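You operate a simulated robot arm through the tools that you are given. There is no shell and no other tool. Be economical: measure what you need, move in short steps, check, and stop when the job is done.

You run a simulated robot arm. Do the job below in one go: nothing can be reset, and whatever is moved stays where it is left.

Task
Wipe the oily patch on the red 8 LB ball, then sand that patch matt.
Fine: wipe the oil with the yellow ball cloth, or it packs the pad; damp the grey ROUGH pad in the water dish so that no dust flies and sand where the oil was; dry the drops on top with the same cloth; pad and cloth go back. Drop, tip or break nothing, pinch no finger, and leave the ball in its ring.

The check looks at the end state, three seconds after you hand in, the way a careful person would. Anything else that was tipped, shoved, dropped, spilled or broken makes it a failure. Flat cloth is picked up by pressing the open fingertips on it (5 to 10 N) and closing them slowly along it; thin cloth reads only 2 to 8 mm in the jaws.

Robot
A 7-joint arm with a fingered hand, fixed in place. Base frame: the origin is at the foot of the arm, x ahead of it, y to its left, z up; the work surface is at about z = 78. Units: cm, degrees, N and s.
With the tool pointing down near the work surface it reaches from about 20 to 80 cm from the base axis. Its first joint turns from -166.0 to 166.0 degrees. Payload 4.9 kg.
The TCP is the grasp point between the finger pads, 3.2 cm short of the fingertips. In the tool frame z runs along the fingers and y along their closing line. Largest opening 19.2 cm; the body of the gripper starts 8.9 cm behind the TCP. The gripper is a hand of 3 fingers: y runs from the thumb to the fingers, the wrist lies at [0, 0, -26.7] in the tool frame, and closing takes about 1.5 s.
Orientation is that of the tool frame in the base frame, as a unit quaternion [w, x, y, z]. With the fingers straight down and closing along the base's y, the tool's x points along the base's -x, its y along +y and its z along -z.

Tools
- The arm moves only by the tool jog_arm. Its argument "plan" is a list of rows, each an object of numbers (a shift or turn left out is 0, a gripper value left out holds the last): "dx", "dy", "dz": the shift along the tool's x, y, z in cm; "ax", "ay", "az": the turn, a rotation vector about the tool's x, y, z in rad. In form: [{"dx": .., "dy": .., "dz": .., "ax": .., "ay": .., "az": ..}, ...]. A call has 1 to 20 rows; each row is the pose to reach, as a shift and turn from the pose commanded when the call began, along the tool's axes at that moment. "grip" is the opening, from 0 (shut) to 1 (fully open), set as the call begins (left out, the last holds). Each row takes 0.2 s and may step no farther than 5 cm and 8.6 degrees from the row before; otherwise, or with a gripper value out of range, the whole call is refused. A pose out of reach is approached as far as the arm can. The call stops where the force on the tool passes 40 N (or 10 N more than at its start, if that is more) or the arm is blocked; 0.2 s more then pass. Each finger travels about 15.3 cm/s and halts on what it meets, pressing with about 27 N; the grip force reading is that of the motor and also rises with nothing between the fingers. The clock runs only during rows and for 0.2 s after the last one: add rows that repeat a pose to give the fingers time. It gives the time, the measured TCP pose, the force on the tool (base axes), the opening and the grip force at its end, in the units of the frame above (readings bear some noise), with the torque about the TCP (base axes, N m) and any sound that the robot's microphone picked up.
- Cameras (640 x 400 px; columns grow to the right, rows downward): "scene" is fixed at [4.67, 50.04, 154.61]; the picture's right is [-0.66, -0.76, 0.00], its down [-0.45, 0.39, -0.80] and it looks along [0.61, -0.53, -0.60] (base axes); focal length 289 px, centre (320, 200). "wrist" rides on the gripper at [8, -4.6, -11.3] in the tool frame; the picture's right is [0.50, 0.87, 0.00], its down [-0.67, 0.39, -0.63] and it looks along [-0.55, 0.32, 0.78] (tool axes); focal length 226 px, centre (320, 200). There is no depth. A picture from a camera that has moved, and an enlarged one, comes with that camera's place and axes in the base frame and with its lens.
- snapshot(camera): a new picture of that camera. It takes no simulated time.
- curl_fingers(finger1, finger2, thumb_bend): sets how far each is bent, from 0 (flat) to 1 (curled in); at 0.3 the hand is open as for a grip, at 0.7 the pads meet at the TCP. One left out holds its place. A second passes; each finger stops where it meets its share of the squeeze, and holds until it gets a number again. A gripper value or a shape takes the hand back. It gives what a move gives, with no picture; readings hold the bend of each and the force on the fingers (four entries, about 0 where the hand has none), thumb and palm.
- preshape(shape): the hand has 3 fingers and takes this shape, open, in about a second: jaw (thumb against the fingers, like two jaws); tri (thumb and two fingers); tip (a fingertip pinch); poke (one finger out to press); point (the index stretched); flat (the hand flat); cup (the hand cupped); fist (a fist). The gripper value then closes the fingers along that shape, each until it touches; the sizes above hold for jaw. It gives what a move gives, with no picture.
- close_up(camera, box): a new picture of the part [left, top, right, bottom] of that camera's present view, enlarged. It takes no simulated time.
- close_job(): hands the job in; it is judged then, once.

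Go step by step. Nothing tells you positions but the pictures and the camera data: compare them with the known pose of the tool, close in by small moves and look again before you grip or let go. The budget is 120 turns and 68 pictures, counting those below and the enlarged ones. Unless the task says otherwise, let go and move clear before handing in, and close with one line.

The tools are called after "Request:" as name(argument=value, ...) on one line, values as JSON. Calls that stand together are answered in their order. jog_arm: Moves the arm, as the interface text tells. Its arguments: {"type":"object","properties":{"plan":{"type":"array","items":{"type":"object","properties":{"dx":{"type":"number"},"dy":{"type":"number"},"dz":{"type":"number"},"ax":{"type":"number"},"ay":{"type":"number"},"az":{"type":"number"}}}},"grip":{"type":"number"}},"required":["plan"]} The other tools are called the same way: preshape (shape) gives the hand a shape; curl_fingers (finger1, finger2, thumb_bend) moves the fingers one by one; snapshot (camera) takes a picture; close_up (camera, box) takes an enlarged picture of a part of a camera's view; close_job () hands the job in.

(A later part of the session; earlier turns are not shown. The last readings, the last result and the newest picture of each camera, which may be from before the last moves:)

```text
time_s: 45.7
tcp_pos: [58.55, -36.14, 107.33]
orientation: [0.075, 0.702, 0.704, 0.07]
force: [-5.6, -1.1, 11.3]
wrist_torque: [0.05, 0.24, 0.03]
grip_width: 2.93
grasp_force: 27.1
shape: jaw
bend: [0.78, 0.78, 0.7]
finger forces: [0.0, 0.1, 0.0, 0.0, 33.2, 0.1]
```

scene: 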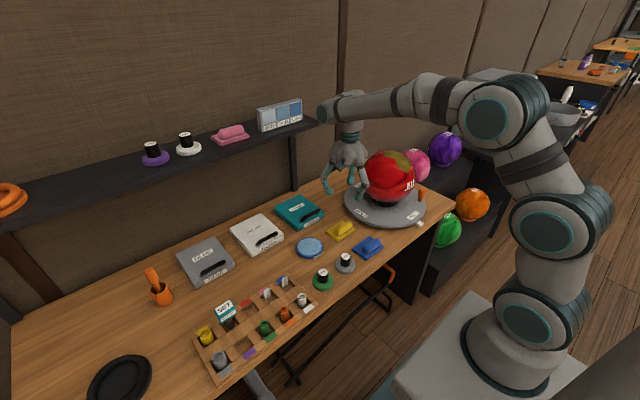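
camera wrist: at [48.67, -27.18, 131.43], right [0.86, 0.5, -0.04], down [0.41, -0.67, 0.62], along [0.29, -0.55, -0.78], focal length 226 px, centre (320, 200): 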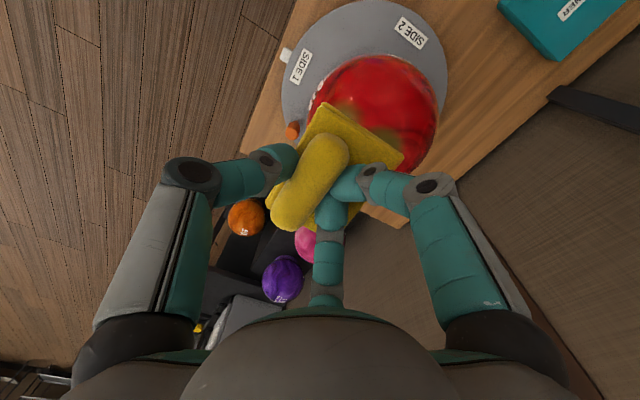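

Request:
jog_arm(plan=[{"dy": 0.765, "dz": -0.01, "ax": 0.05}, {"dy": 1.53, "dz": 0.03, "ax": 0.1}, {"dy": 2.29, "dz": 0.11, "ax": 0.15}, {"dy": 3.04, "dz": 0.22, "ax": 0.2}, {"dy": 3.79, "dz": 0.37, "ax": 0.25}, {"dy": 4.53, "dz": 0.55, "ax": 0.3}])

```text
time_s: 47.1
tcp_pos: [63.07, -36.33, 107.61]
orientation: [-0.031, 0.706, 0.707, -0.036]
force: [-6.0, -1.7, 12.9]
wrist_torque: [0.08, 0.37, 0.05]
grip_width: 2.97
grasp_force: 27.2
shape: jaw
bend: [0.78, 0.78, 0.7]
finger forces: [0.0, 0.0, 0.1, 0.0, 34.7, 0.0]
```

Request:
jog_arm(plan=[{"dy": 0.6, "dz": -0.02, "ax": 0.04}, {"dy": 1.14, "dz": 0.0, "ax": 0.075}, {"dy": 1.14, "dz": -1.0, "ax": 0.075}, {"dy": 0.5, "dz": -3.0, "ax": 0.0}, {"dy": -2, "dz": -6.0, "ax": -0.05}, {"dy": -6, "dz": -8.0, "ax": -0.1}, {"dy": -10, "dz": -10.0, "ax": -0.1}, {"dy": -12, "dz": -12.0, "ax": -0.1}, {"dy": -12, "dz": -12.0, "ax": -0.1}])

Request:
close_up(camera="scene", box=[340, 130, 436, 190])

Request:
close_up(camera="wrist", box=[250, 0, 490, 150])

```text
time_s: 49.1
tcp_pos: [52.18, -36.14, 120.49]
orientation: [0.004, 0.706, 0.708, -0.002]
force: [0.5, -0.7, -0.3]
wrist_torque: [0.01, -0.04, -0.01]
grip_width: 2.91
grasp_force: 27.3
shape: jaw
bend: [0.78, 0.78, 0.7]
finger forces: [0.0, 0.1, 0.0, 0.0, 28.4, 0.0]
out of reach, approached as far as the arm can: row 2, 3
```

```text
6.67 times, centred on (388, 160) of scene
camera zoom: at [4.67, 50.04, 154.61], right [-0.66, -0.76, 0.0], down [-0.45, 0.39, -0.8], along [0.61, -0.53, -0.6], focal length 1924 px, centre (-133, 467)
```

zoom: 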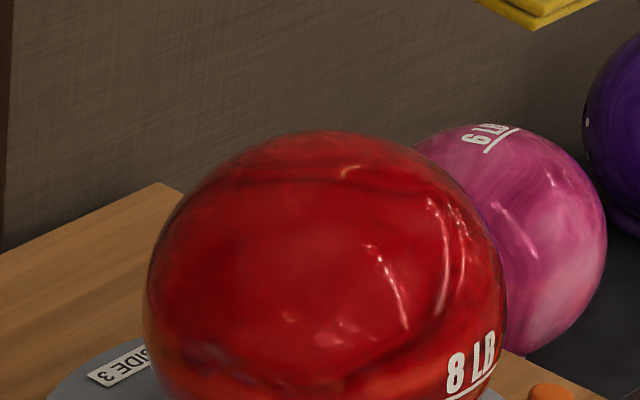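

```text
2.67 times, centred on (370, 75) of wrist
camera zoom: at [47.59, -28.17, 131.68], right [0.86, 0.5, 0.0], down [0.39, -0.67, 0.64], along [0.32, -0.55, -0.77], focal length 603 px, centre (187, 533)
```

zoom: 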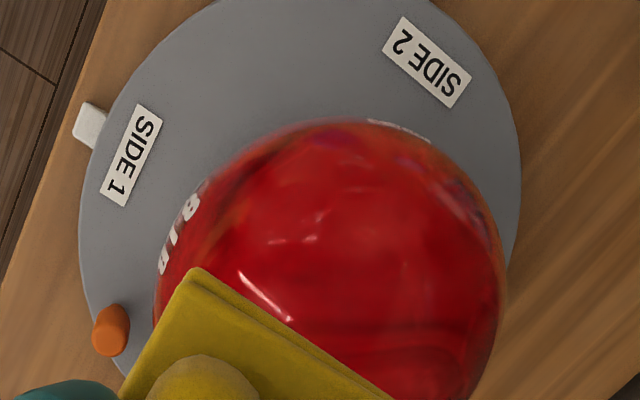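

The ball now looks clean from both views, it hasn't turned, and it sits in its ring. I'll carry the cloth back over its spot and check the ball again from there.

Request:
jog_arm(plan=[{"dx": 3.8, "dy": 1.2}, {"dx": 7.6, "dy": 2.4}, {"dx": 11.4, "dy": 3.6}, {"dx": 15.2, "dy": 4.8}, {"dx": 19, "dy": 6}, {"dx": 22.8, "dy": 7.2}, {"dx": 26.6, "dy": 8.6, "ax": -0.02}, {"dx": 26.6, "dy": 8.6, "ax": -0.02}])

Request:
close_up(camera="wrist", box=[160, 130, 400, 280])

Request:
jog_arm(plan=[{"dz": 4}, {"dz": 8}, {"dz": 12}, {"dz": 16}, {"dz": 20}, {"dz": 24}, {"dz": 28}, {"dz": 31}, {"dz": 33}, {"dz": 34}, {"dz": 34}])

Request:
close_up(camera="scene", box=[290, 190, 386, 250])

```text
time_s: 50.9
tcp_pos: [60.91, -9.5, 120.62]
orientation: [0.011, 0.707, 0.707, 0.005]
force: [-0.5, 0.0, -1.1]
wrist_torque: [0.0, 0.0, -0.01]
grip_width: 2.92
grasp_force: 27.0
shape: jaw
bend: [0.78, 0.78, 0.7]
finger forces: [0.1, 0.1, 0.0, 0.0, 28.3, 0.1]
```

```text
2.67 times, centred on (280, 205) of wrist
camera zoom: at [56.03, -1.71, 131.73], right [0.86, 0.5, 0.02], down [0.37, -0.67, 0.65], along [0.34, -0.55, -0.76], focal length 603 px, centre (427, 187)
```

zoom: 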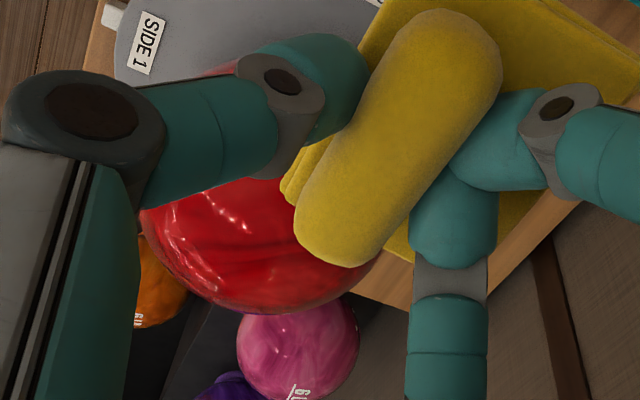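

```text
time_s: 53.3
tcp_pos: [61.64, -9.85, 86.35]
orientation: [0.012, 0.706, 0.708, 0.005]
force: [-0.9, -0.4, -0.4]
wrist_torque: [0.0, 0.0, 0.02]
grip_width: 2.93
grasp_force: 27.1
shape: jaw
bend: [0.78, 0.78, 0.7]
finger forces: [0.1, 0.0, 0.0, 0.0, 28.0, 0.0]
```

```text
6.67 times, centred on (338, 220) of scene
camera zoom: at [4.67, 50.04, 154.61], right [-0.66, -0.76, 0.0], down [-0.45, 0.39, -0.8], along [0.61, -0.53, -0.6], focal length 1924 px, centre (200, 67)
```

zoom: 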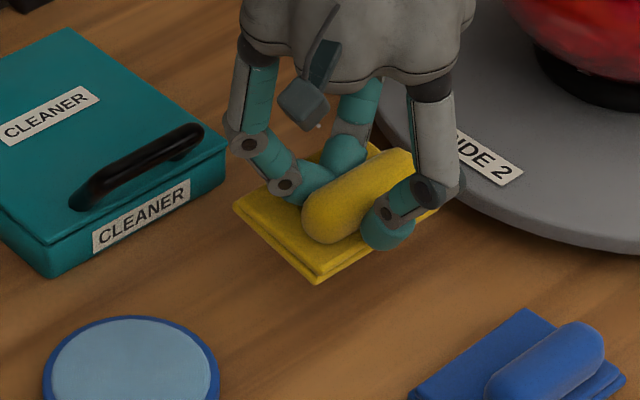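

The ball is clean all over. I'll shift slightly to the original spot and lower the cloth until it touches the bench.

Request:
jog_arm(plan=[{"dx": 0.3, "dy": -0.7, "dz": 0.5}, {"dx": 0.3, "dy": -0.7, "dz": 1.1}, {"dx": 0.3, "dy": -0.7, "dz": 1.7}, {"dx": 0.3, "dy": -0.7, "dz": 2.2}, {"dx": 0.3, "dy": -0.7, "dz": 2.6}, {"dx": 0.3, "dy": -0.7, "dz": 2.9}, {"dx": 0.3, "dy": -0.7, "dz": 3.1}, {"dx": 0.3, "dy": -0.7, "dz": 3.1}])

```text
time_s: 55.1
tcp_pos: [61.04, -9.57, 83.31]
orientation: [0.011, 0.707, 0.708, 0.005]
force: [-1.0, 0.3, 0.1]
wrist_torque: [-0.01, 0.03, 0.01]
grip_width: 2.93
grasp_force: 27.2
shape: jaw
bend: [0.78, 0.78, 0.7]
finger forces: [0.0, 0.1, 0.1, 0.0, 27.9, 0.1]
```

Request:
jog_arm(plan=[{"dz": 0.15}, {"dz": 0.3}, {"dz": 0.3}])

Request:
jog_arm(plan=[{"dz": 0.1}, {"dz": 0.2}, {"dz": 0.2}])

Request:
close_up(camera="scene", box=[290, 190, 386, 250])

```text
time_s: 55.9
tcp_pos: [61.14, -9.65, 83.06]
orientation: [0.012, 0.706, 0.708, 0.005]
force: [-0.4, -0.2, -1.9]
wrist_torque: [0.02, 0.04, -0.05]
grip_width: 2.94
grasp_force: 26.9
shape: jaw
bend: [0.78, 0.78, 0.7]
finger forces: [0.2, 0.1, 0.0, 0.0, 28.0, 0.0]
```

```text
time_s: 56.7
tcp_pos: [61.08, -9.62, 82.83]
orientation: [0.011, 0.706, 0.708, 0.006]
force: [-0.5, -0.8, -0.6]
wrist_torque: [0.02, 0.02, 0.01]
grip_width: 2.9
grasp_force: 27.0
shape: jaw
bend: [0.78, 0.78, 0.7]
finger forces: [0.2, 0.0, 0.0, 0.1, 28.0, 0.1]
```

```text
6.67 times, centred on (338, 220) of scene
camera zoom: at [4.67, 50.04, 154.61], right [-0.66, -0.76, 0.0], down [-0.45, 0.39, -0.8], along [0.61, -0.53, -0.6], focal length 1924 px, centre (200, 67)
```

zoom: 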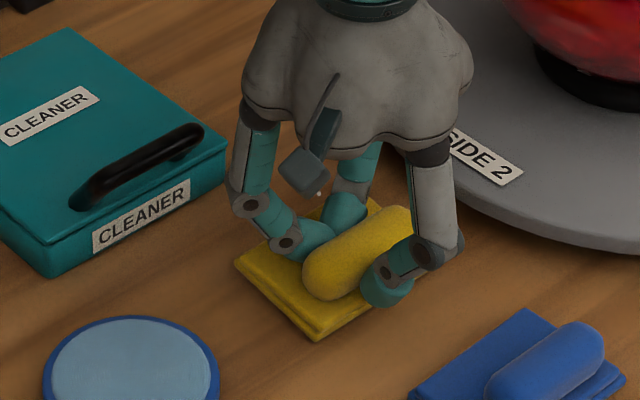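

Corner row is 340 against 346 originally, so a few millimetres remain. I'll lower a little more and then open.

Request:
jog_arm(plan=[{"dz": 0.1}, {"dz": 0.2}, {"dz": 0.2}])

Request:
jog_arm(plan=[{"dz": 0.1}, {"dz": 0.2}, {"dz": 0.2}])

```text
time_s: 57.5
tcp_pos: [61.1, -9.59, 82.62]
orientation: [0.012, 0.706, 0.708, 0.006]
force: [-0.3, 1.0, 6.7]
wrist_torque: [0.07, 0.15, 0.03]
grip_width: 2.92
grasp_force: 26.9
shape: jaw
bend: [0.78, 0.78, 0.7]
finger forces: [0.1, 0.1, 0.0, 0.1, 28.7, 0.0]
```

```text
time_s: 58.3
tcp_pos: [61.16, -9.61, 82.61]
orientation: [0.012, 0.706, 0.708, 0.007]
force: [1.0, -2.1, 17.2]
wrist_torque: [-0.07, 0.4, 0.03]
grip_width: 2.98
grasp_force: 26.9
shape: jaw
bend: [0.78, 0.78, 0.69]
finger forces: [29.2, 29.5, 0.0, 0.1, 32.2, 0.0]
```

The cloth is seated on the bench. I'll ease off, open, and lift clear.

Request:
jog_arm(plan=[{"dz": -0.2}, {"dz": -0.2}, {"dz": -0.2}, {"dz": -0.2}, {"dz": -0.2}], grip=0.27)

Request:
jog_arm(plan=[{"dz": -1}, {"dz": -3}, {"dz": -6}, {"dz": -10}, {"dz": -14}, {"dz": -14}])

Request:
close_up(camera="scene", box=[290, 190, 386, 250])

Request:
snapshot(camera="wrist")

```text
time_s: 59.5
tcp_pos: [61.04, -9.41, 82.54]
orientation: [0.011, 0.707, 0.708, 0.006]
force: [-0.1, 0.4, 4.1]
wrist_torque: [0.0, -0.02, 0.01]
grip_width: 5.16
grasp_force: 0.0
shape: jaw
bend: [0.79, 0.79, 0.7]
finger forces: [2.7, 2.0, 0.0, 0.1, 0.1, 0.1]
```

```text
time_s: 60.9
tcp_pos: [60.69, -9.49, 96.89]
orientation: [0.01, 0.707, 0.708, 0.005]
force: [-0.2, -0.1, -0.6]
wrist_torque: [-0.01, 0.02, -0.02]
grip_width: 5.14
grasp_force: 0.0
shape: jaw
bend: [0.49, 0.49, 0.7]
finger forces: [0.1, 0.1, 0.0, 0.1, 0.0, 0.1]
```

```text
6.67 times, centred on (338, 220) of scene
camera zoom: at [4.67, 50.04, 154.61], right [-0.66, -0.76, 0.0], down [-0.45, 0.39, -0.8], along [0.61, -0.53, -0.6], focal length 1924 px, centre (200, 67)
```

zoom: 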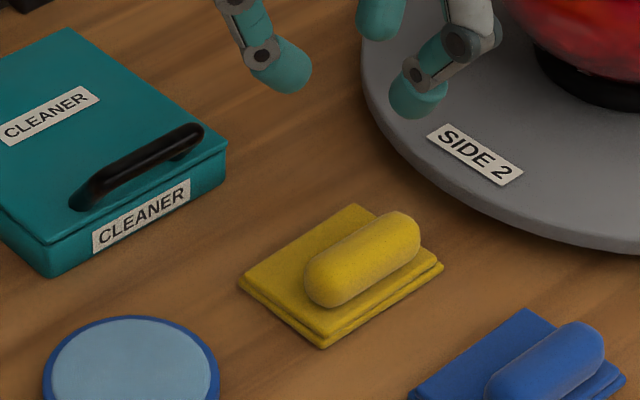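

```text
28 pictures are left
camera wrist: at [55.88, -1.54, 108.06], right [0.86, 0.5, 0.02], down [0.38, -0.67, 0.65], along [0.33, -0.55, -0.76], focal length 226 px, centre (320, 200)
```

wrist: 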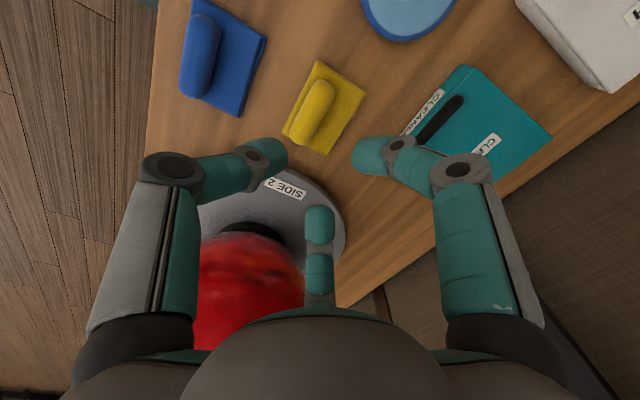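

The cloth is back on its spot. Next is the grey ROUGH pad at (48.2, 0.7). I'll move above it and test the "tri" shape in the air, since the knob is round.

Request:
jog_arm(plan=[{"dx": 3.4, "dy": -4}, {"dx": 6.8, "dy": -8}, {"dx": 10.2, "dy": -12.5}, {"dx": 10.2, "dy": -12.5, "ax": 0.025}])

Request:
preshape(shape="tri")

Request:
jog_arm(plan=[{}, {}, {}, {}, {}, {}], grip=0.25)

Request:
snapshot(camera="wrist")

```text
refused: row 1 steps farther than a row can; nothing moved
```

```text
time_s: 61.8
tcp_pos: [60.62, -9.42, 96.88]
orientation: [0.012, 0.706, 0.708, 0.005]
force: [0.1, -0.6, -1.1]
wrist_torque: [-0.01, -0.02, -0.02]
grip_width: 19.16
grasp_force: 0.1
shape: tri
bend: [0.3, 0.3, 0.3]
finger forces: [0.1, 0.0, 0.0, 0.0, 0.0, 0.0]
```

```text
time_s: 63.2
tcp_pos: [60.74, -9.33, 96.82]
orientation: [0.011, 0.706, 0.708, 0.005]
force: [1.2, -0.3, -0.2]
wrist_torque: [0.0, 0.03, -0.02]
grip_width: 4.85
grasp_force: 0.0
shape: tri
bend: [0.78, 0.78, 0.7]
finger forces: [0.0, 0.0, 0.0, 0.1, 0.0, 0.0]
```

```text
27 pictures are left
camera wrist: at [55.89, -1.54, 108.04], right [0.86, 0.5, 0.02], down [0.37, -0.67, 0.65], along [0.33, -0.55, -0.76], focal length 226 px, centre (320, 200)
```

wrist: 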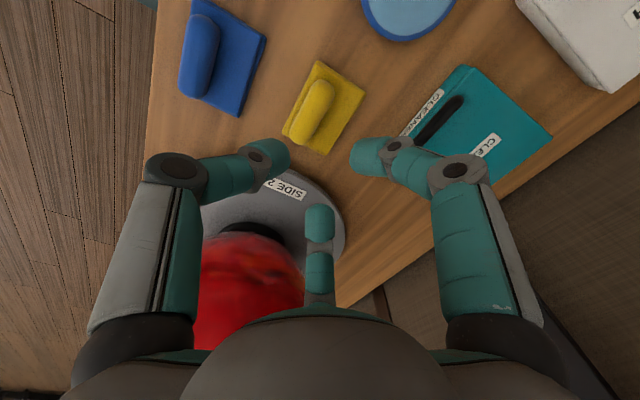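

Tri is a converging three-finger claw, the same as jaw, which suits the round knob. I'll move above the ROUGH pad in smaller steps.

Request:
jog_arm(plan=[{"dx": 2.5, "dy": -3.1}, {"dx": 5, "dy": -6.2}, {"dx": 7.5, "dy": -9.3}, {"dx": 10.1, "dy": -12.5, "ax": 0.025}, {"dx": 10.1, "dy": -12.5, "dz": 4, "ax": 0.025}, {"dx": 10.1, "dy": -12.5, "dz": 6, "ax": 0.025}, {"dx": 10.1, "dy": -12.5, "dz": 6, "ax": 0.025}], grip=0.32)

Request:
snapshot(camera="wrist")

Request:
close_up(camera="scene", box=[297, 215, 393, 275])

```text
time_s: 64.8
tcp_pos: [48.41, 0.54, 90.18]
orientation: [0.003, 0.706, 0.708, -0.004]
force: [-0.7, 0.3, 0.1]
wrist_torque: [-0.01, 0.0, 0.02]
grip_width: 6.12
grasp_force: 0.1
shape: tri
bend: [0.46, 0.46, 0.7]
finger forces: [0.1, 0.0, 0.0, 0.0, 0.0, 0.0]
```

```text
26 pictures are left
camera wrist: at [43.79, 8.4, 101.55], right [0.86, 0.5, -0.01], down [0.39, -0.67, 0.64], along [0.32, -0.55, -0.77], focal length 226 px, centre (320, 200)
```

wrist: 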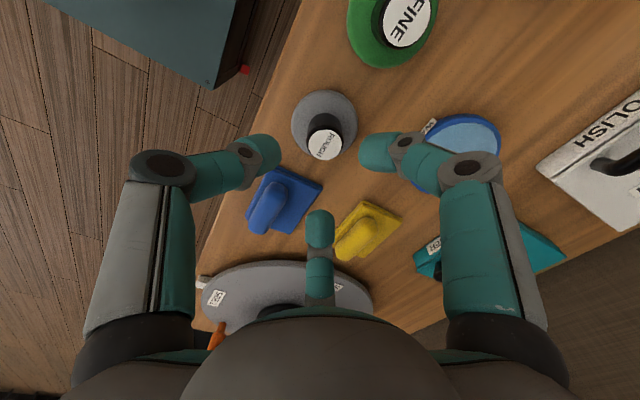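

```text
6.67 times, centred on (345, 245) of scene
camera zoom: at [4.67, 50.04, 154.61], right [-0.66, -0.76, 0.0], down [-0.45, 0.39, -0.8], along [0.61, -0.53, -0.6], focal length 1924 px, centre (153, -100)
```

zoom: 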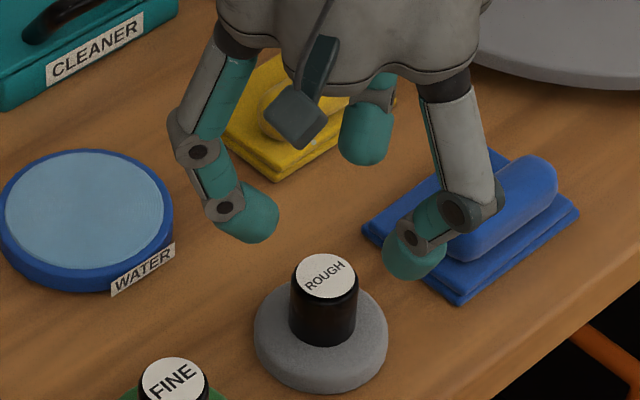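

The ROUGH knob is at about (47.9, 1.4), its top near z = 84.3 and about 3.2 cm wide. I'll centre on it and lower around it.

Request:
jog_arm(plan=[{"dx": 0.85, "dy": -0.45, "dz": 0.5}, {"dx": 0.85, "dy": -0.45, "dz": 1.5}, {"dx": 0.85, "dy": -0.45, "dz": 2.5}, {"dx": 0.85, "dy": -0.45, "dz": 3.3}, {"dx": 0.85, "dy": -0.45, "dz": 4.1}, {"dx": 0.85, "dy": -0.45, "dz": 4.8}, {"dx": 0.85, "dy": -0.45, "dz": 5.4}, {"dx": 0.85, "dy": -0.45, "dz": 5.8}, {"dx": 0.85, "dy": -0.45, "dz": 5.8}])

Request:
close_up(camera="scene", box=[297, 215, 393, 275])

Request:
close_up(camera="wrist", box=[200, 80, 440, 230])

```text
time_s: 66.8
tcp_pos: [47.88, 1.36, 84.54]
orientation: [0.003, 0.706, 0.708, -0.004]
force: [-0.3, 0.1, -0.2]
wrist_torque: [-0.01, -0.01, -0.02]
grip_width: 6.08
grasp_force: 0.1
shape: tri
bend: [0.46, 0.46, 0.7]
finger forces: [0.0, 0.1, 0.0, 0.0, 0.1, 0.1]
```

```text
6.67 times, centred on (345, 245) of scene
camera zoom: at [4.67, 50.04, 154.61], right [-0.66, -0.76, 0.0], down [-0.45, 0.39, -0.8], along [0.61, -0.53, -0.6], focal length 1924 px, centre (153, -100)
```

zoom: 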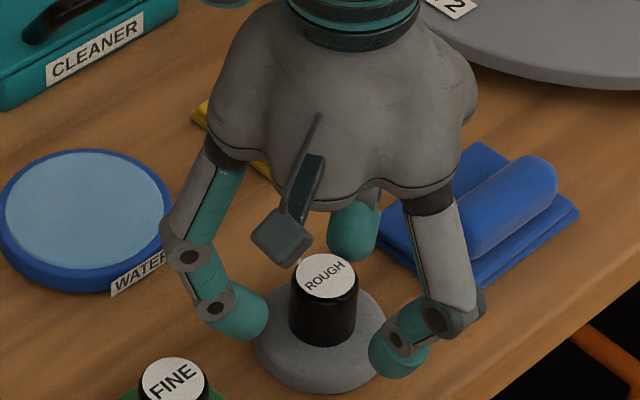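

```text
2.67 times, centred on (320, 155) of wrist
camera zoom: at [43.28, 9.29, 95.75], right [0.86, 0.5, -0.01], down [0.39, -0.67, 0.64], along [0.32, -0.55, -0.77], focal length 603 px, centre (320, 320)
```

zoom: 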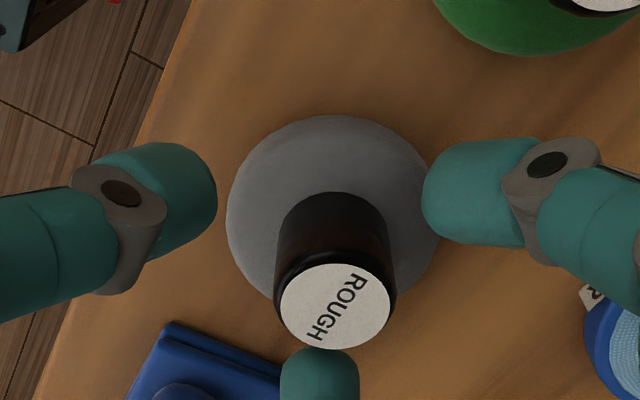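

Well centred around the knob. I'll close on it.

Request:
jog_arm(plan=[{}, {}, {}, {}, {}, {}, {}, {}], grip=0.06)

Request:
close_up(camera="wrist", box=[200, 80, 440, 230])

```text
time_s: 68.6
tcp_pos: [47.86, 1.52, 84.49]
orientation: [0.002, 0.706, 0.708, -0.003]
force: [0.0, 0.3, 0.1]
wrist_torque: [0.03, -0.05, -0.01]
grip_width: 2.04
grasp_force: 27.2
shape: tri
bend: [0.74, 0.6, 0.7]
finger forces: [26.7, 26.6, 0.1, 0.0, 24.5, 0.0]
```

```text
2.67 times, centred on (320, 155) of wrist
camera zoom: at [43.28, 9.29, 95.76], right [0.86, 0.5, -0.01], down [0.39, -0.67, 0.64], along [0.32, -0.55, -0.77], focal length 603 px, centre (320, 320)
```

zoom: 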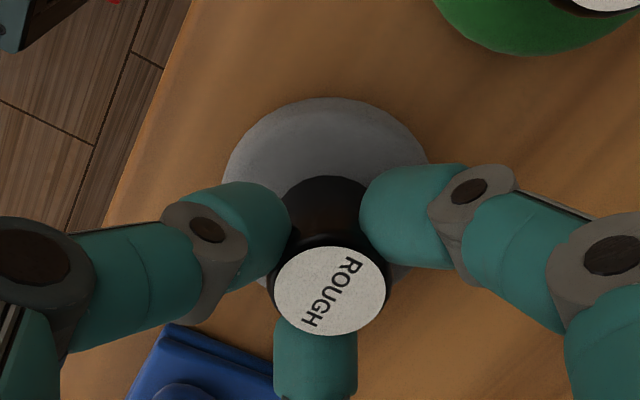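

Three-finger grip on the knob is firm. I'll lift the pad and carry it above the water dish at about (62.1, 4.8).

Request:
jog_arm(plan=[{"dz": -1}, {"dz": -4}, {"dz": -8}, {"dx": 0.8, "dy": 3.6, "dz": -8}, {"dx": 1.6, "dy": 7.2, "dz": -8}, {"dx": 2.5, "dy": 10.8, "dz": -8}, {"dx": 3.3, "dy": 14.2, "dz": -8}, {"dx": 3.3, "dy": 14.2, "dz": -8}])

Request:
close_up(camera="scene", box=[262, 185, 358, 265])

Request:
close_up(camera="wrist", box=[200, 80, 440, 230])

```text
time_s: 70.4
tcp_pos: [62.05, 4.69, 92.47]
orientation: [0.003, 0.707, 0.708, -0.004]
force: [-0.5, -0.4, -1.0]
wrist_torque: [0.01, -0.01, -0.05]
grip_width: 2.02
grasp_force: 26.8
shape: tri
bend: [0.74, 0.6, 0.7]
finger forces: [26.5, 26.6, 0.1, 0.1, 24.8, 0.0]
```

```text
5.00 times, centred on (310, 225) of scene
camera zoom: at [4.67, 50.04, 154.61], right [-0.66, -0.76, 0.0], down [-0.45, 0.39, -0.8], along [0.61, -0.53, -0.6], focal length 1443 px, centre (370, 75)
```

zoom: 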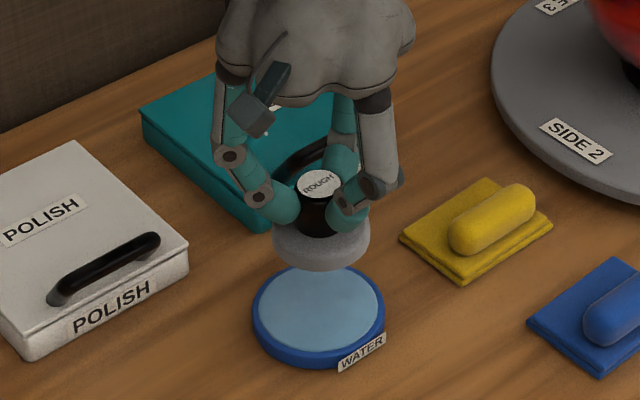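

```text
2.67 times, centred on (320, 155) of wrist
camera zoom: at [57.53, 12.63, 103.77], right [0.86, 0.5, -0.01], down [0.39, -0.67, 0.64], along [0.32, -0.55, -0.77], focal length 603 px, centre (320, 320)
```

zoom: 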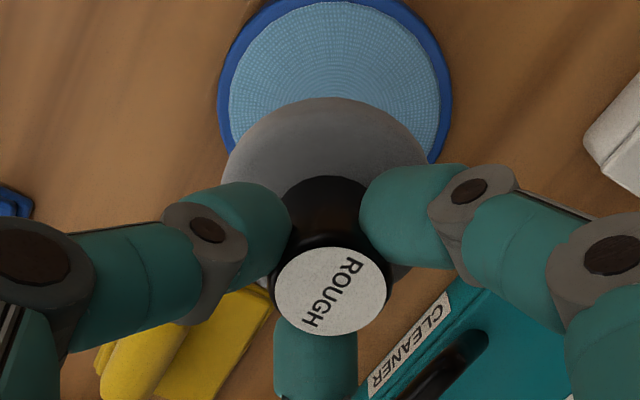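

The pad hangs level just beside the dish centre. I'll shift 0.35 cm and lower it gently toward the water.

Request:
jog_arm(plan=[{"dx": 0.1, "dy": 0.35, "dz": 1.5}, {"dx": 0.1, "dy": 0.35, "dz": 3}, {"dx": 0.1, "dy": 0.35, "dz": 4.5}, {"dx": 0.1, "dy": 0.35, "dz": 5.5}, {"dx": 0.1, "dy": 0.35, "dz": 6.2}, {"dx": 0.1, "dy": 0.35, "dz": 6.6}, {"dx": 0.1, "dy": 0.35, "dz": 6.6}])

Request:
close_up(camera="scene", box=[278, 215, 342, 265])

```text
time_s: 72.0
tcp_pos: [62.6, 4.88, 86.13]
orientation: [0.004, 0.706, 0.708, -0.001]
force: [-3.7, -2.5, 25.9]
wrist_torque: [-0.07, 0.08, -0.01]
grip_width: 2.1
grasp_force: 27.2
shape: tri
bend: [0.74, 0.74, 0.7]
finger forces: [30.8, 31.5, 0.1, 0.0, 33.3, 0.0]
```

```text
8.00 times, centred on (310, 240) of scene
camera zoom: at [4.67, 50.04, 154.61], right [-0.66, -0.76, 0.0], down [-0.45, 0.39, -0.8], along [0.61, -0.53, -0.6], focal length 2309 px, centre (400, -120)
```

zoom: 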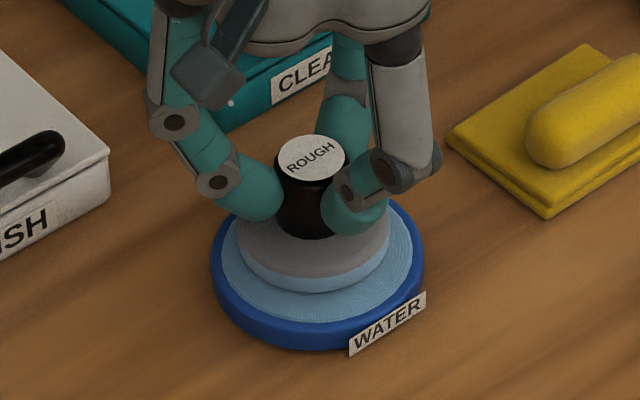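

The pad sits on the wet surface with about 26 N. I'll ease off, let it soak briefly, and lift.

Request:
jog_arm(plan=[{"dz": -0.2}, {"dz": -0.25}, {"dz": -0.25}, {"dz": -0.25}, {"dz": -0.25}])

Request:
jog_arm(plan=[{"dz": -0.5}, {"dz": -1.5}, {"dz": -4}, {"dz": -8}, {"dz": -12}, {"dz": -16}, {"dz": -20}, {"dz": -24}, {"dz": -27}, {"dz": -27}])

Request:
close_up(camera="scene", box=[248, 110, 376, 270])

```text
time_s: 73.2
tcp_pos: [62.51, 5.0, 86.0]
orientation: [0.004, 0.706, 0.708, -0.003]
force: [2.6, -0.1, 19.9]
wrist_torque: [-0.02, -0.19, -0.02]
grip_width: 2.12
grasp_force: 27.4
shape: tri
bend: [0.74, 0.59, 0.7]
finger forces: [33.0, 32.7, 0.0, 0.1, 28.0, 0.0]
```

```text
time_s: 75.4
tcp_pos: [62.42, 5.26, 113.06]
orientation: [0.002, 0.707, 0.708, -0.004]
force: [0.2, -1.7, 0.2]
wrist_torque: [0.02, 0.01, 0.02]
grip_width: 2.09
grasp_force: 27.0
shape: tri
bend: [0.74, 0.59, 0.7]
finger forces: [29.7, 29.6, 0.0, 0.0, 27.5, 0.0]
```

```text
2.50 times, centred on (312, 190) of scene
camera zoom: at [4.67, 50.04, 154.61], right [-0.66, -0.76, 0.0], down [-0.45, 0.39, -0.8], along [0.61, -0.53, -0.6], focal length 722 px, centre (340, 225)
```

zoom: 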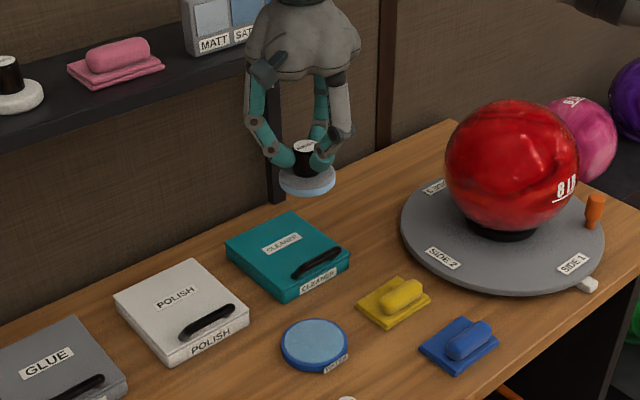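

The pad's underside is wet and the dish is undisturbed. I'll carry it to hover over the ball at about 29° tilt.

Request:
jog_arm(plan=[{"dx": -4.17, "dy": -0.95, "dz": -1, "ax": -0.05}, {"dx": -8.3, "dy": -1.9, "dz": -2, "ax": -0.1}, {"dx": -12.5, "dy": -2.85, "dz": -2, "ax": -0.15}, {"dx": -16.7, "dy": -3.8, "dz": -2, "ax": -0.2}, {"dx": -20.8, "dy": -4.75, "dz": -2, "ax": -0.25}, {"dx": -25, "dy": -5.7, "dz": -2, "ax": -0.3}, {"dx": -29.2, "dy": -6.65, "dz": -2, "ax": -0.35}, {"dx": -33.4, "dy": -7.6, "dz": -1, "ax": -0.4}, {"dx": -37.5, "dy": -8.55, "dz": 0.5, "ax": -0.45}, {"dx": -41.6, "dy": -9.5, "dz": 2.5, "ax": -0.5}, {"dx": -41.6, "dy": -9.5, "dz": 4.2, "ax": -0.5}, {"dx": -41.6, "dy": -9.5, "dz": 4.2, "ax": -0.5}])

Request:
close_up(camera="scene", box=[340, 100, 436, 160])

```text
time_s: 78.0
tcp_pos: [52.91, -36.62, 108.96]
orientation: [0.177, 0.684, 0.686, 0.172]
force: [0.1, 0.0, 0.1]
wrist_torque: [-0.02, 0.03, 0.0]
grip_width: 2.11
grasp_force: 27.2
shape: tri
bend: [0.74, 0.59, 0.7]
finger forces: [29.3, 29.3, 0.0, 0.0, 27.1, 0.0]
```

```text
6.67 times, centred on (388, 130) of scene
camera zoom: at [4.67, 50.04, 154.61], right [-0.66, -0.76, 0.0], down [-0.45, 0.39, -0.8], along [0.61, -0.53, -0.6], focal length 1924 px, centre (-133, 667)
```

zoom: 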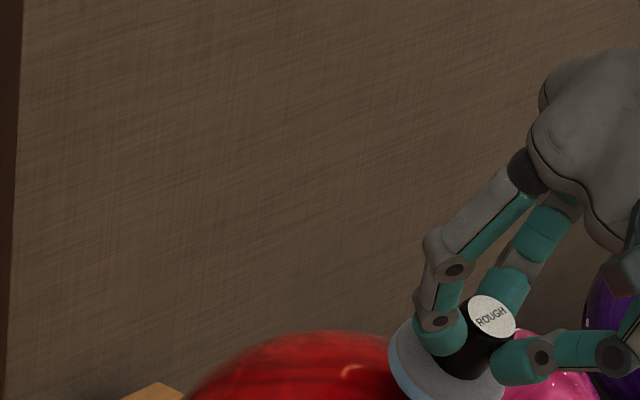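

Hovering about 1.5 cm off the ball. I'll approach gently until contact.

Request:
jog_arm(plan=[{"dz": 0.4}, {"dz": 0.8}, {"dz": 1.1}, {"dz": 1.3}, {"dz": 1.3}])

Request:
jog_arm(plan=[{"dz": 0.1}, {"dz": 0.2}, {"dz": 0.2}])

Request:
jog_arm(plan=[{"dz": 0.1}, {"dz": 0.2}, {"dz": 0.2}])

```text
time_s: 79.2
tcp_pos: [53.68, -36.52, 107.97]
orientation: [0.177, 0.684, 0.686, 0.171]
force: [-0.6, -0.5, 0.0]
wrist_torque: [-0.02, -0.01, -0.03]
grip_width: 2.06
grasp_force: 26.7
shape: tri
bend: [0.74, 0.59, 0.7]
finger forces: [29.2, 29.3, 0.0, 0.1, 27.2, 0.1]
```

```text
time_s: 80.0
tcp_pos: [53.83, -36.6, 107.89]
orientation: [0.177, 0.684, 0.687, 0.171]
force: [-0.5, -0.4, 0.6]
wrist_torque: [0.0, 0.02, -0.01]
grip_width: 2.09
grasp_force: 27.0
shape: tri
bend: [0.74, 0.59, 0.7]
finger forces: [29.3, 29.3, 0.0, 0.1, 27.2, 0.0]
```

```text
time_s: 80.8
tcp_pos: [53.84, -36.6, 107.62]
orientation: [0.177, 0.684, 0.687, 0.171]
force: [-0.3, -0.4, 0.1]
wrist_torque: [0.01, 0.03, 0.01]
grip_width: 2.11
grasp_force: 26.8
shape: tri
bend: [0.74, 0.59, 0.7]
finger forces: [29.2, 29.3, 0.0, 0.1, 27.1, 0.0]
```

Request:
jog_arm(plan=[{"dz": 0.1}, {"dz": 0.2}, {"dz": 0.2}])

Request:
jog_arm(plan=[{"dz": 0.1}, {"dz": 0.2}, {"dz": 0.2}])

```text
time_s: 81.6
tcp_pos: [53.82, -36.61, 107.67]
orientation: [0.177, 0.684, 0.686, 0.172]
force: [-4.6, 1.6, 7.2]
wrist_torque: [0.05, 0.09, 0.0]
grip_width: 2.08
grasp_force: 26.8
shape: tri
bend: [0.74, 0.59, 0.7]
finger forces: [30.3, 29.3, 0.0, 0.0, 28.8, 0.0]
```

```text
time_s: 82.4
tcp_pos: [54.06, -36.44, 107.57]
orientation: [0.18, 0.684, 0.686, 0.172]
force: [-11.4, 0.2, 21.2]
wrist_torque: [0.06, 0.03, 0.01]
grip_width: 2.14
grasp_force: 26.8
shape: tri
bend: [0.74, 0.59, 0.69]
finger forces: [32.6, 31.7, 0.0, 0.1, 31.5, 0.0]
```

Contact is established. I'll ease to about 12 N and sand down the base-side half.

Request:
jog_arm(plan=[{"dz": -0.13}, {"dy": -0.86, "dz": -0.09, "ax": -0.05}, {"dy": -1.717, "dz": -0.015, "ax": -0.1}, {"dy": -2.57, "dz": 0.1, "ax": -0.15}, {"dy": -3.417, "dz": 0.26, "ax": -0.2}])

```text
time_s: 83.6
tcp_pos: [51.09, -36.74, 105.61]
orientation: [0.246, 0.662, 0.666, 0.24]
force: [-12.1, 0.1, 26.5]
wrist_torque: [0.03, -0.31, 0.01]
grip_width: 2.2
grasp_force: 26.6
shape: tri
bend: [0.75, 0.59, 0.68]
finger forces: [35.5, 33.6, 0.0, 0.0, 27.3, 0.0]
```

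Force is a bit high, so I'll ease off and continue to the lower edge, then come back.

Request:
jog_arm(plan=[{"dz": -0.28}, {"dy": -0.86, "dz": -0.24, "ax": -0.05}, {"dy": -1.717, "dz": -0.165, "ax": -0.1}, {"dy": -2.57, "dz": -0.05, "ax": -0.15}])

```text
time_s: 84.6
tcp_pos: [49.0, -36.63, 103.61]
orientation: [0.291, 0.644, 0.647, 0.288]
force: [-3.2, 0.8, 1.9]
wrist_torque: [0.0, 0.02, 0.04]
grip_width: 2.15
grasp_force: 26.9
shape: tri
bend: [0.75, 0.59, 0.69]
finger forces: [29.7, 29.0, 0.0, 0.0, 27.7, 0.0]
```

Request:
jog_arm(plan=[{"dy": 0.3, "dz": 0.08, "ax": 0.018}, {"dy": 0.855, "dz": 0.08, "ax": 0.05}, {"dy": 1.707, "dz": 0.14, "ax": 0.1}, {"dy": 2.555, "dz": 0.24, "ax": 0.15}, {"dy": 3.397, "dz": 0.39, "ax": 0.2}, {"dy": 4.23, "dz": 0.58, "ax": 0.25}, {"dy": 5.05, "dz": 0.81, "ax": 0.3}, {"dy": 5.86, "dz": 1.09, "ax": 0.35}])

```text
time_s: 86.4
tcp_pos: [53.87, -36.8, 107.45]
orientation: [0.176, 0.684, 0.687, 0.17]
force: [-0.8, 0.4, 0.1]
wrist_torque: [-0.01, 0.01, -0.02]
grip_width: 2.17
grasp_force: 26.5
shape: tri
bend: [0.75, 0.59, 0.69]
finger forces: [28.3, 28.3, 0.0, 0.1, 27.2, 0.0]
```

Contact was lost near here, so I'll press in again.

Request:
jog_arm(plan=[{"dz": 0.1}, {"dz": 0.2}, {"dz": 0.2}])

Request:
jog_arm(plan=[{"dz": 0.1}, {"dz": 0.1}])

```text
time_s: 87.2
tcp_pos: [53.93, -36.69, 107.55]
orientation: [0.179, 0.684, 0.686, 0.172]
force: [-8.6, -1.4, 14.8]
wrist_torque: [-0.03, 0.09, -0.03]
grip_width: 2.19
grasp_force: 26.8
shape: tri
bend: [0.75, 0.59, 0.69]
finger forces: [29.7, 29.7, 0.0, 0.1, 30.4, 0.1]
```

```text
time_s: 87.8
tcp_pos: [53.99, -36.8, 107.47]
orientation: [0.18, 0.684, 0.686, 0.172]
force: [-13.5, -1.0, 26.2]
wrist_torque: [-0.09, -0.03, -0.04]
grip_width: 2.2
grasp_force: 26.7
shape: tri
bend: [0.75, 0.59, 0.68]
finger forces: [32.2, 31.9, 0.1, 0.0, 31.3, 0.0]
```

Request:
jog_arm(plan=[{"dz": -0.12}, {"dy": 0.855, "dz": -0.09, "ax": 0.05}, {"dy": 1.707, "dz": -0.02, "ax": 0.1}, {"dy": 2.555, "dz": 0.08, "ax": 0.15}, {"dy": 3.397, "dz": 0.23, "ax": 0.2}])

```text
time_s: 89.0
tcp_pos: [57.0, -36.58, 108.77]
orientation: [0.107, 0.698, 0.7, 0.102]
force: [-11.9, -0.5, 18.0]
wrist_torque: [-0.07, 0.06, -0.06]
grip_width: 2.27
grasp_force: 26.9
shape: tri
bend: [0.75, 0.59, 0.69]
finger forces: [28.5, 31.0, 0.0, 0.0, 33.3, 0.0]
```

Request:
jog_arm(plan=[{"dy": 0.855, "dz": -0.04, "ax": 0.05}, {"dy": 1.707, "dz": 0.02, "ax": 0.1}, {"dy": 2.555, "dz": 0.12, "ax": 0.15}, {"dy": 3.397, "dz": 0.26, "ax": 0.2}, {"dy": 4.23, "dz": 0.45, "ax": 0.25}, {"dy": 5.05, "dz": 0.68, "ax": 0.3}])

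```text
time_s: 90.4
tcp_pos: [62.04, -36.58, 109.48]
orientation: [0.001, 0.706, 0.708, -0.004]
force: [-2.2, -0.6, 7.1]
wrist_torque: [-0.04, 0.07, 0.0]
grip_width: 2.22
grasp_force: 27.2
shape: tri
bend: [0.75, 0.59, 0.69]
finger forces: [29.3, 29.1, 0.0, 0.1, 28.4, 0.0]
```

Request:
jog_arm(plan=[{"dy": 0.855, "dz": 0.07, "ax": 0.05}, {"dy": 1.707, "dz": 0.14, "ax": 0.1}, {"dy": 2.22, "dz": 0.2, "ax": 0.13}])

Request:
jog_arm(plan=[{"dy": -0.855, "dz": 0.02, "ax": -0.05}, {"dy": -1.707, "dz": 0.08, "ax": -0.1}, {"dy": -2.555, "dz": 0.18, "ax": -0.15}, {"dy": -3.397, "dz": 0.32, "ax": -0.2}, {"dy": -4.23, "dz": 0.51, "ax": -0.25}])

```text
time_s: 91.2
tcp_pos: [63.46, -36.24, 109.43]
orientation: [-0.04, 0.706, 0.706, -0.049]
force: [5.9, -2.6, 21.1]
wrist_torque: [-0.18, -0.35, 0.03]
grip_width: 2.23
grasp_force: 27.2
shape: tri
bend: [0.75, 0.59, 0.69]
finger forces: [31.1, 33.6, 0.0, 0.0, 26.0, 0.0]
out of reach, approached as far as the arm can: row 3
```

```text
time_s: 91.6
tcp_pos: [63.23, -36.36, 109.54]
orientation: [-0.026, 0.705, 0.707, -0.036]
force: [0.0, -1.7, 9.6]
wrist_torque: [-0.03, -0.01, 0.0]
grip_width: 2.29
grasp_force: 26.7
shape: tri
bend: [0.75, 0.75, 0.69]
finger forces: [27.9, 28.8, 0.1, 0.0, 26.6, 0.1]
stopped in row 1: the force on the tool passed its limit at 56 N (the readings are from after the stop); the commanded pose is now the measured one
```

A force spike happened at the reach limit. I'll lift off and inspect the ball and the grip.

Request:
jog_arm(plan=[{"dz": -1}, {"dz": -3, "ax": -0.05}, {"dz": -6, "dy": -2, "ax": -0.1}, {"dz": -8, "dy": -6, "ax": -0.1}, {"dz": -10, "dy": -10, "ax": -0.1}, {"dz": -11, "dy": -13, "ax": -0.1}, {"dz": -11, "dy": -13, "ax": -0.1}])

Request:
close_up(camera="scene", box=[340, 120, 436, 190])

Request:
close_up(camera="wrist", box=[240, 20, 480, 230])

```text
time_s: 93.2
tcp_pos: [51.14, -36.17, 121.33]
orientation: [0.007, 0.706, 0.708, -0.002]
force: [-0.9, 0.3, -0.5]
wrist_torque: [0.05, -0.05, -0.03]
grip_width: 2.28
grasp_force: 26.9
shape: tri
bend: [0.75, 0.75, 0.69]
finger forces: [27.1, 27.7, 0.0, 0.0, 25.1, 0.0]
```

```text
5.71 times, centred on (388, 155) of scene
camera zoom: at [4.67, 50.04, 154.61], right [-0.66, -0.76, 0.0], down [-0.45, 0.39, -0.8], along [0.61, -0.53, -0.6], focal length 1649 px, centre (-69, 457)
```

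zoom: 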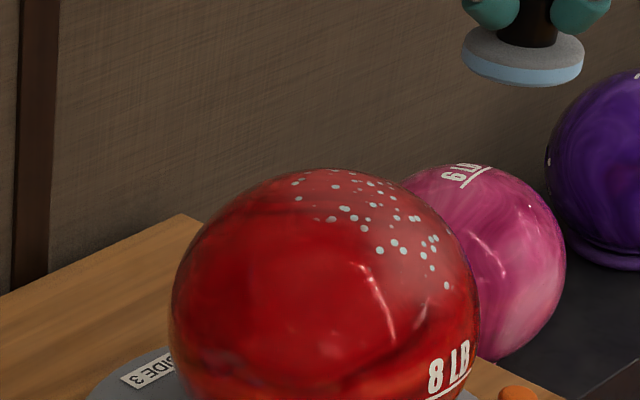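

```text
1.90 times, centred on (360, 125) of wrist
camera zoom: at [46.48, -28.21, 132.54], right [0.86, 0.5, 0.0], down [0.39, -0.66, 0.64], along [0.32, -0.56, -0.77], focal length 431 px, centre (244, 343)
```

zoom: 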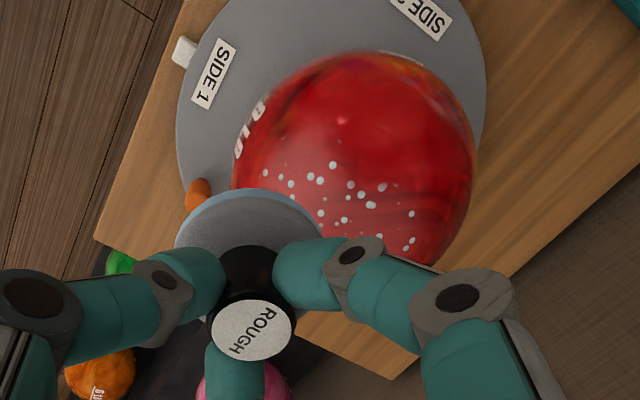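

The patch area is now matt with water drops on it. I'll take one tight look to check that the sanding is even.

Request:
close_up(camera="scene", box=[375, 143, 423, 173])

```text
13.33 times, centred on (399, 158) of scene
camera zoom: at [4.67, 50.04, 154.61], right [-0.66, -0.76, 0.0], down [-0.45, 0.39, -0.8], along [0.61, -0.53, -0.6], focal length 3848 px, centre (-733, 760)
```

zoom: 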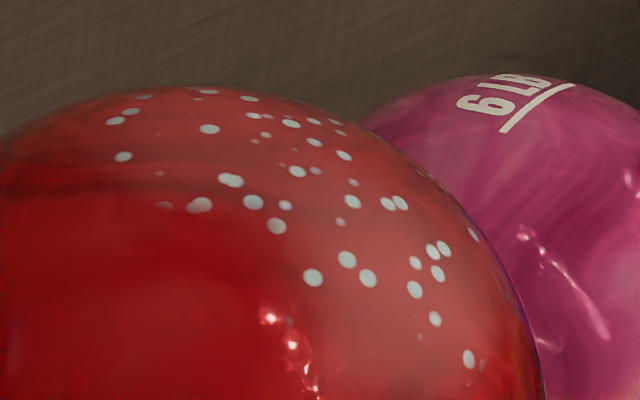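

The matt finish covers the whole former oil patch evenly. I'll take the pad back above its place.

Request:
jog_arm(plan=[{"dx": 4.2, "dy": -0.4}, {"dx": 8.4, "dy": -0.8}, {"dx": 12.6, "dy": -1.2}, {"dx": 16.8, "dy": -1.6}, {"dx": 21, "dy": -2}, {"dx": 25.2, "dy": -2.4}, {"dx": 29.4, "dy": -2.8}, {"dx": 33.4, "dy": -3.1}, {"dx": 37.3, "dy": -3.2}, {"dx": 37.3, "dy": -3.2, "dz": 4}, {"dx": 37.3, "dy": -3.2, "dz": 8}, {"dx": 37.3, "dy": -3.2, "dz": 12}, {"dx": 37.3, "dy": -3.2, "dz": 16}, {"dx": 37.3, "dy": -3.2, "dz": 20}, {"dx": 37.3, "dy": -3.2, "dz": 24}, {"dx": 37.3, "dy": -3.2, "dz": 28}, {"dx": 37.3, "dy": -3.2, "dz": 31}, {"dx": 37.3, "dy": -3.2, "dz": 33}, {"dx": 37.3, "dy": -3.2, "dz": 33}])

Request:
close_up(camera="scene", box=[297, 215, 393, 275])

```text
time_s: 97.2
tcp_pos: [48.12, 0.57, 87.86]
orientation: [0.007, 0.706, 0.708, -0.002]
force: [0.0, -0.1, -0.8]
wrist_torque: [0.03, 0.01, -0.01]
grip_width: 2.26
grasp_force: 26.7
shape: tri
bend: [0.75, 0.75, 0.69]
finger forces: [27.2, 27.7, 0.0, 0.0, 24.7, 0.0]
```

```text
6.67 times, centred on (345, 245) of scene
camera zoom: at [4.67, 50.04, 154.61], right [-0.66, -0.76, 0.0], down [-0.45, 0.39, -0.8], along [0.61, -0.53, -0.6], focal length 1924 px, centre (153, -100)
```

zoom: 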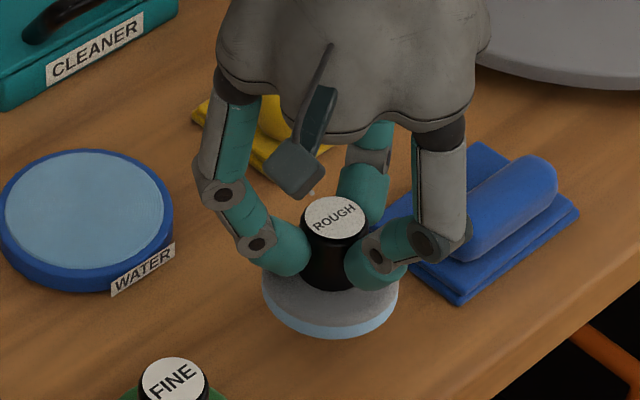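

Nearly lined up. I'll shift +0.55 in y and lower until it touches.

Request:
jog_arm(plan=[{"dx": 0.55, "dy": 0.1, "dz": 0.8}, {"dx": 0.55, "dy": 0.1, "dz": 1.6}, {"dx": 0.55, "dy": 0.1, "dz": 2.3}, {"dx": 0.55, "dy": 0.1, "dz": 2.8}, {"dx": 0.55, "dy": 0.1, "dz": 3.1}, {"dx": 0.55, "dy": 0.1, "dz": 3.1}])

Request:
jog_arm(plan=[{"dz": 0.1}, {"dz": 0.2}, {"dz": 0.2}])

Request:
jog_arm(plan=[{"dz": 0.1}, {"dz": 0.2}, {"dz": 0.2}])

```text
time_s: 98.6
tcp_pos: [48.26, 1.2, 84.78]
orientation: [0.007, 0.706, 0.708, -0.002]
force: [0.0, -0.3, -0.8]
wrist_torque: [0.0, -0.01, 0.03]
grip_width: 2.26
grasp_force: 27.2
shape: tri
bend: [0.75, 0.75, 0.69]
finger forces: [27.2, 27.7, 0.0, 0.0, 24.7, 0.0]
```

```text
time_s: 99.4
tcp_pos: [48.21, 1.21, 84.57]
orientation: [0.007, 0.705, 0.709, -0.002]
force: [0.2, -0.6, 0.5]
wrist_torque: [0.0, -0.02, 0.0]
grip_width: 2.26
grasp_force: 26.9
shape: tri
bend: [0.75, 0.75, 0.69]
finger forces: [27.2, 27.7, 0.0, 0.1, 24.7, 0.1]
```

```text
time_s: 100.2
tcp_pos: [48.29, 1.19, 84.44]
orientation: [0.007, 0.706, 0.708, -0.002]
force: [0.5, 0.2, -0.3]
wrist_torque: [0.04, 0.02, 0.02]
grip_width: 2.27
grasp_force: 27.3
shape: tri
bend: [0.75, 0.75, 0.69]
finger forces: [27.1, 27.7, 0.0, 0.1, 24.7, 0.0]
```

Request:
jog_arm(plan=[{"dz": 0.1}, {"dz": 0.2}, {"dz": 0.2}])

Request:
jog_arm(plan=[{"dz": 0.1}, {"dz": 0.15}, {"dz": 0.15}])

```text
time_s: 101.0
tcp_pos: [48.41, 1.29, 84.23]
orientation: [0.007, 0.706, 0.709, -0.001]
force: [-1.8, 0.2, 5.0]
wrist_torque: [-0.13, -0.05, -0.01]
grip_width: 2.27
grasp_force: 27.3
shape: tri
bend: [0.75, 0.75, 0.69]
finger forces: [27.0, 28.7, 0.0, 0.1, 26.4, 0.1]
```

```text
time_s: 101.8
tcp_pos: [48.49, 1.22, 84.14]
orientation: [0.008, 0.706, 0.709, -0.001]
force: [-2.6, 0.9, 18.2]
wrist_torque: [-0.09, 0.05, -0.02]
grip_width: 2.27
grasp_force: 27.3
shape: tri
bend: [0.75, 0.75, 0.69]
finger forces: [28.3, 30.1, 0.0, 0.0, 29.7, 0.0]
```

The pad is seated. I'll ease off, open, and lift clear.

Request:
jog_arm(plan=[{"dz": -0.15}, {"dz": -0.15}, {"dz": -0.15}, {"dz": -0.15}, {"dz": -0.15}, {"dz": -0.15}], grip=0.32)

Request:
jog_arm(plan=[{"dz": -1}, {"dz": -3}, {"dz": -6}, {"dz": -10}, {"dz": -13}, {"dz": -13}])

Request:
close_up(camera="scene", box=[280, 200, 408, 280])

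```text
time_s: 103.2
tcp_pos: [48.48, 1.11, 84.22]
orientation: [0.006, 0.706, 0.708, -0.002]
force: [0.8, -0.2, -1.2]
wrist_torque: [0.0, 0.04, -0.02]
grip_width: 6.09
grasp_force: 0.1
shape: tri
bend: [0.46, 0.46, 0.7]
finger forces: [0.0, 0.0, 0.0, 0.0, 0.1, 0.1]
```

```text
time_s: 104.6
tcp_pos: [48.35, 1.39, 97.15]
orientation: [0.007, 0.706, 0.709, -0.002]
force: [1.4, 0.1, -0.2]
wrist_torque: [0.0, 0.0, 0.02]
grip_width: 6.13
grasp_force: 0.1
shape: tri
bend: [0.46, 0.46, 0.7]
finger forces: [0.1, 0.1, 0.0, 0.0, 0.0, 0.0]
```

```text
5.00 times, centred on (344, 240) of scene
camera zoom: at [4.67, 50.04, 154.61], right [-0.66, -0.76, 0.0], down [-0.45, 0.39, -0.8], along [0.61, -0.53, -0.6], focal length 1443 px, centre (200, 0)
```

zoom: 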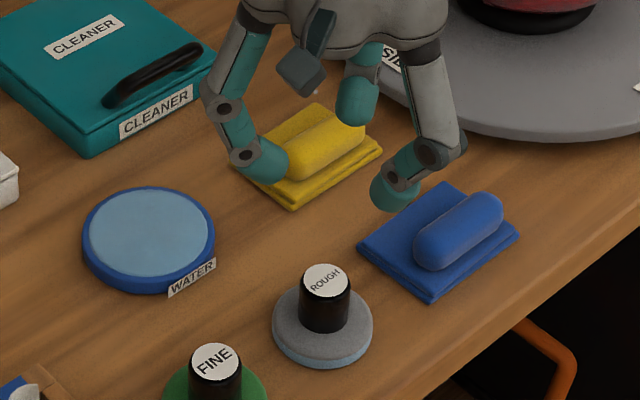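

The pad is back and upright. Now I'll go to the yellow cloth again to dry the drops.

Request:
jog_arm(plan=[{"dx": -2.7, "dy": 3.15}, {"dx": -5.4, "dy": 6.3}, {"dx": -8.1, "dy": 9.45}, {"dx": -10.85, "dy": 12.6}, {"dx": -10.85, "dy": 12.6, "dz": 4}, {"dx": -10.85, "dy": 12.6, "dz": 8}, {"dx": -10.85, "dy": 12.6, "dz": 10}, {"dx": -10.85, "dy": 12.6, "dz": 10}], grip=0.27)

Request:
snapshot(camera="wrist")

```text
time_s: 106.4
tcp_pos: [60.98, -9.61, 87.36]
orientation: [0.007, 0.706, 0.708, -0.002]
force: [-1.0, -0.3, -0.5]
wrist_torque: [0.02, -0.01, 0.05]
grip_width: 5.2
grasp_force: 0.0
shape: tri
bend: [0.49, 0.49, 0.7]
finger forces: [0.1, 0.1, 0.1, 0.0, 0.0, 0.1]
```

```text
11 pictures are left
camera wrist: at [56.37, -1.58, 98.6], right [0.86, 0.5, 0.0], down [0.39, -0.66, 0.64], along [0.32, -0.56, -0.77], focal length 226 px, centre (320, 200)
```

wrist: 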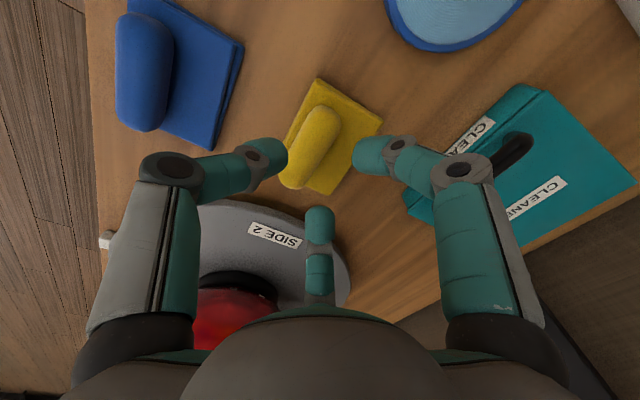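

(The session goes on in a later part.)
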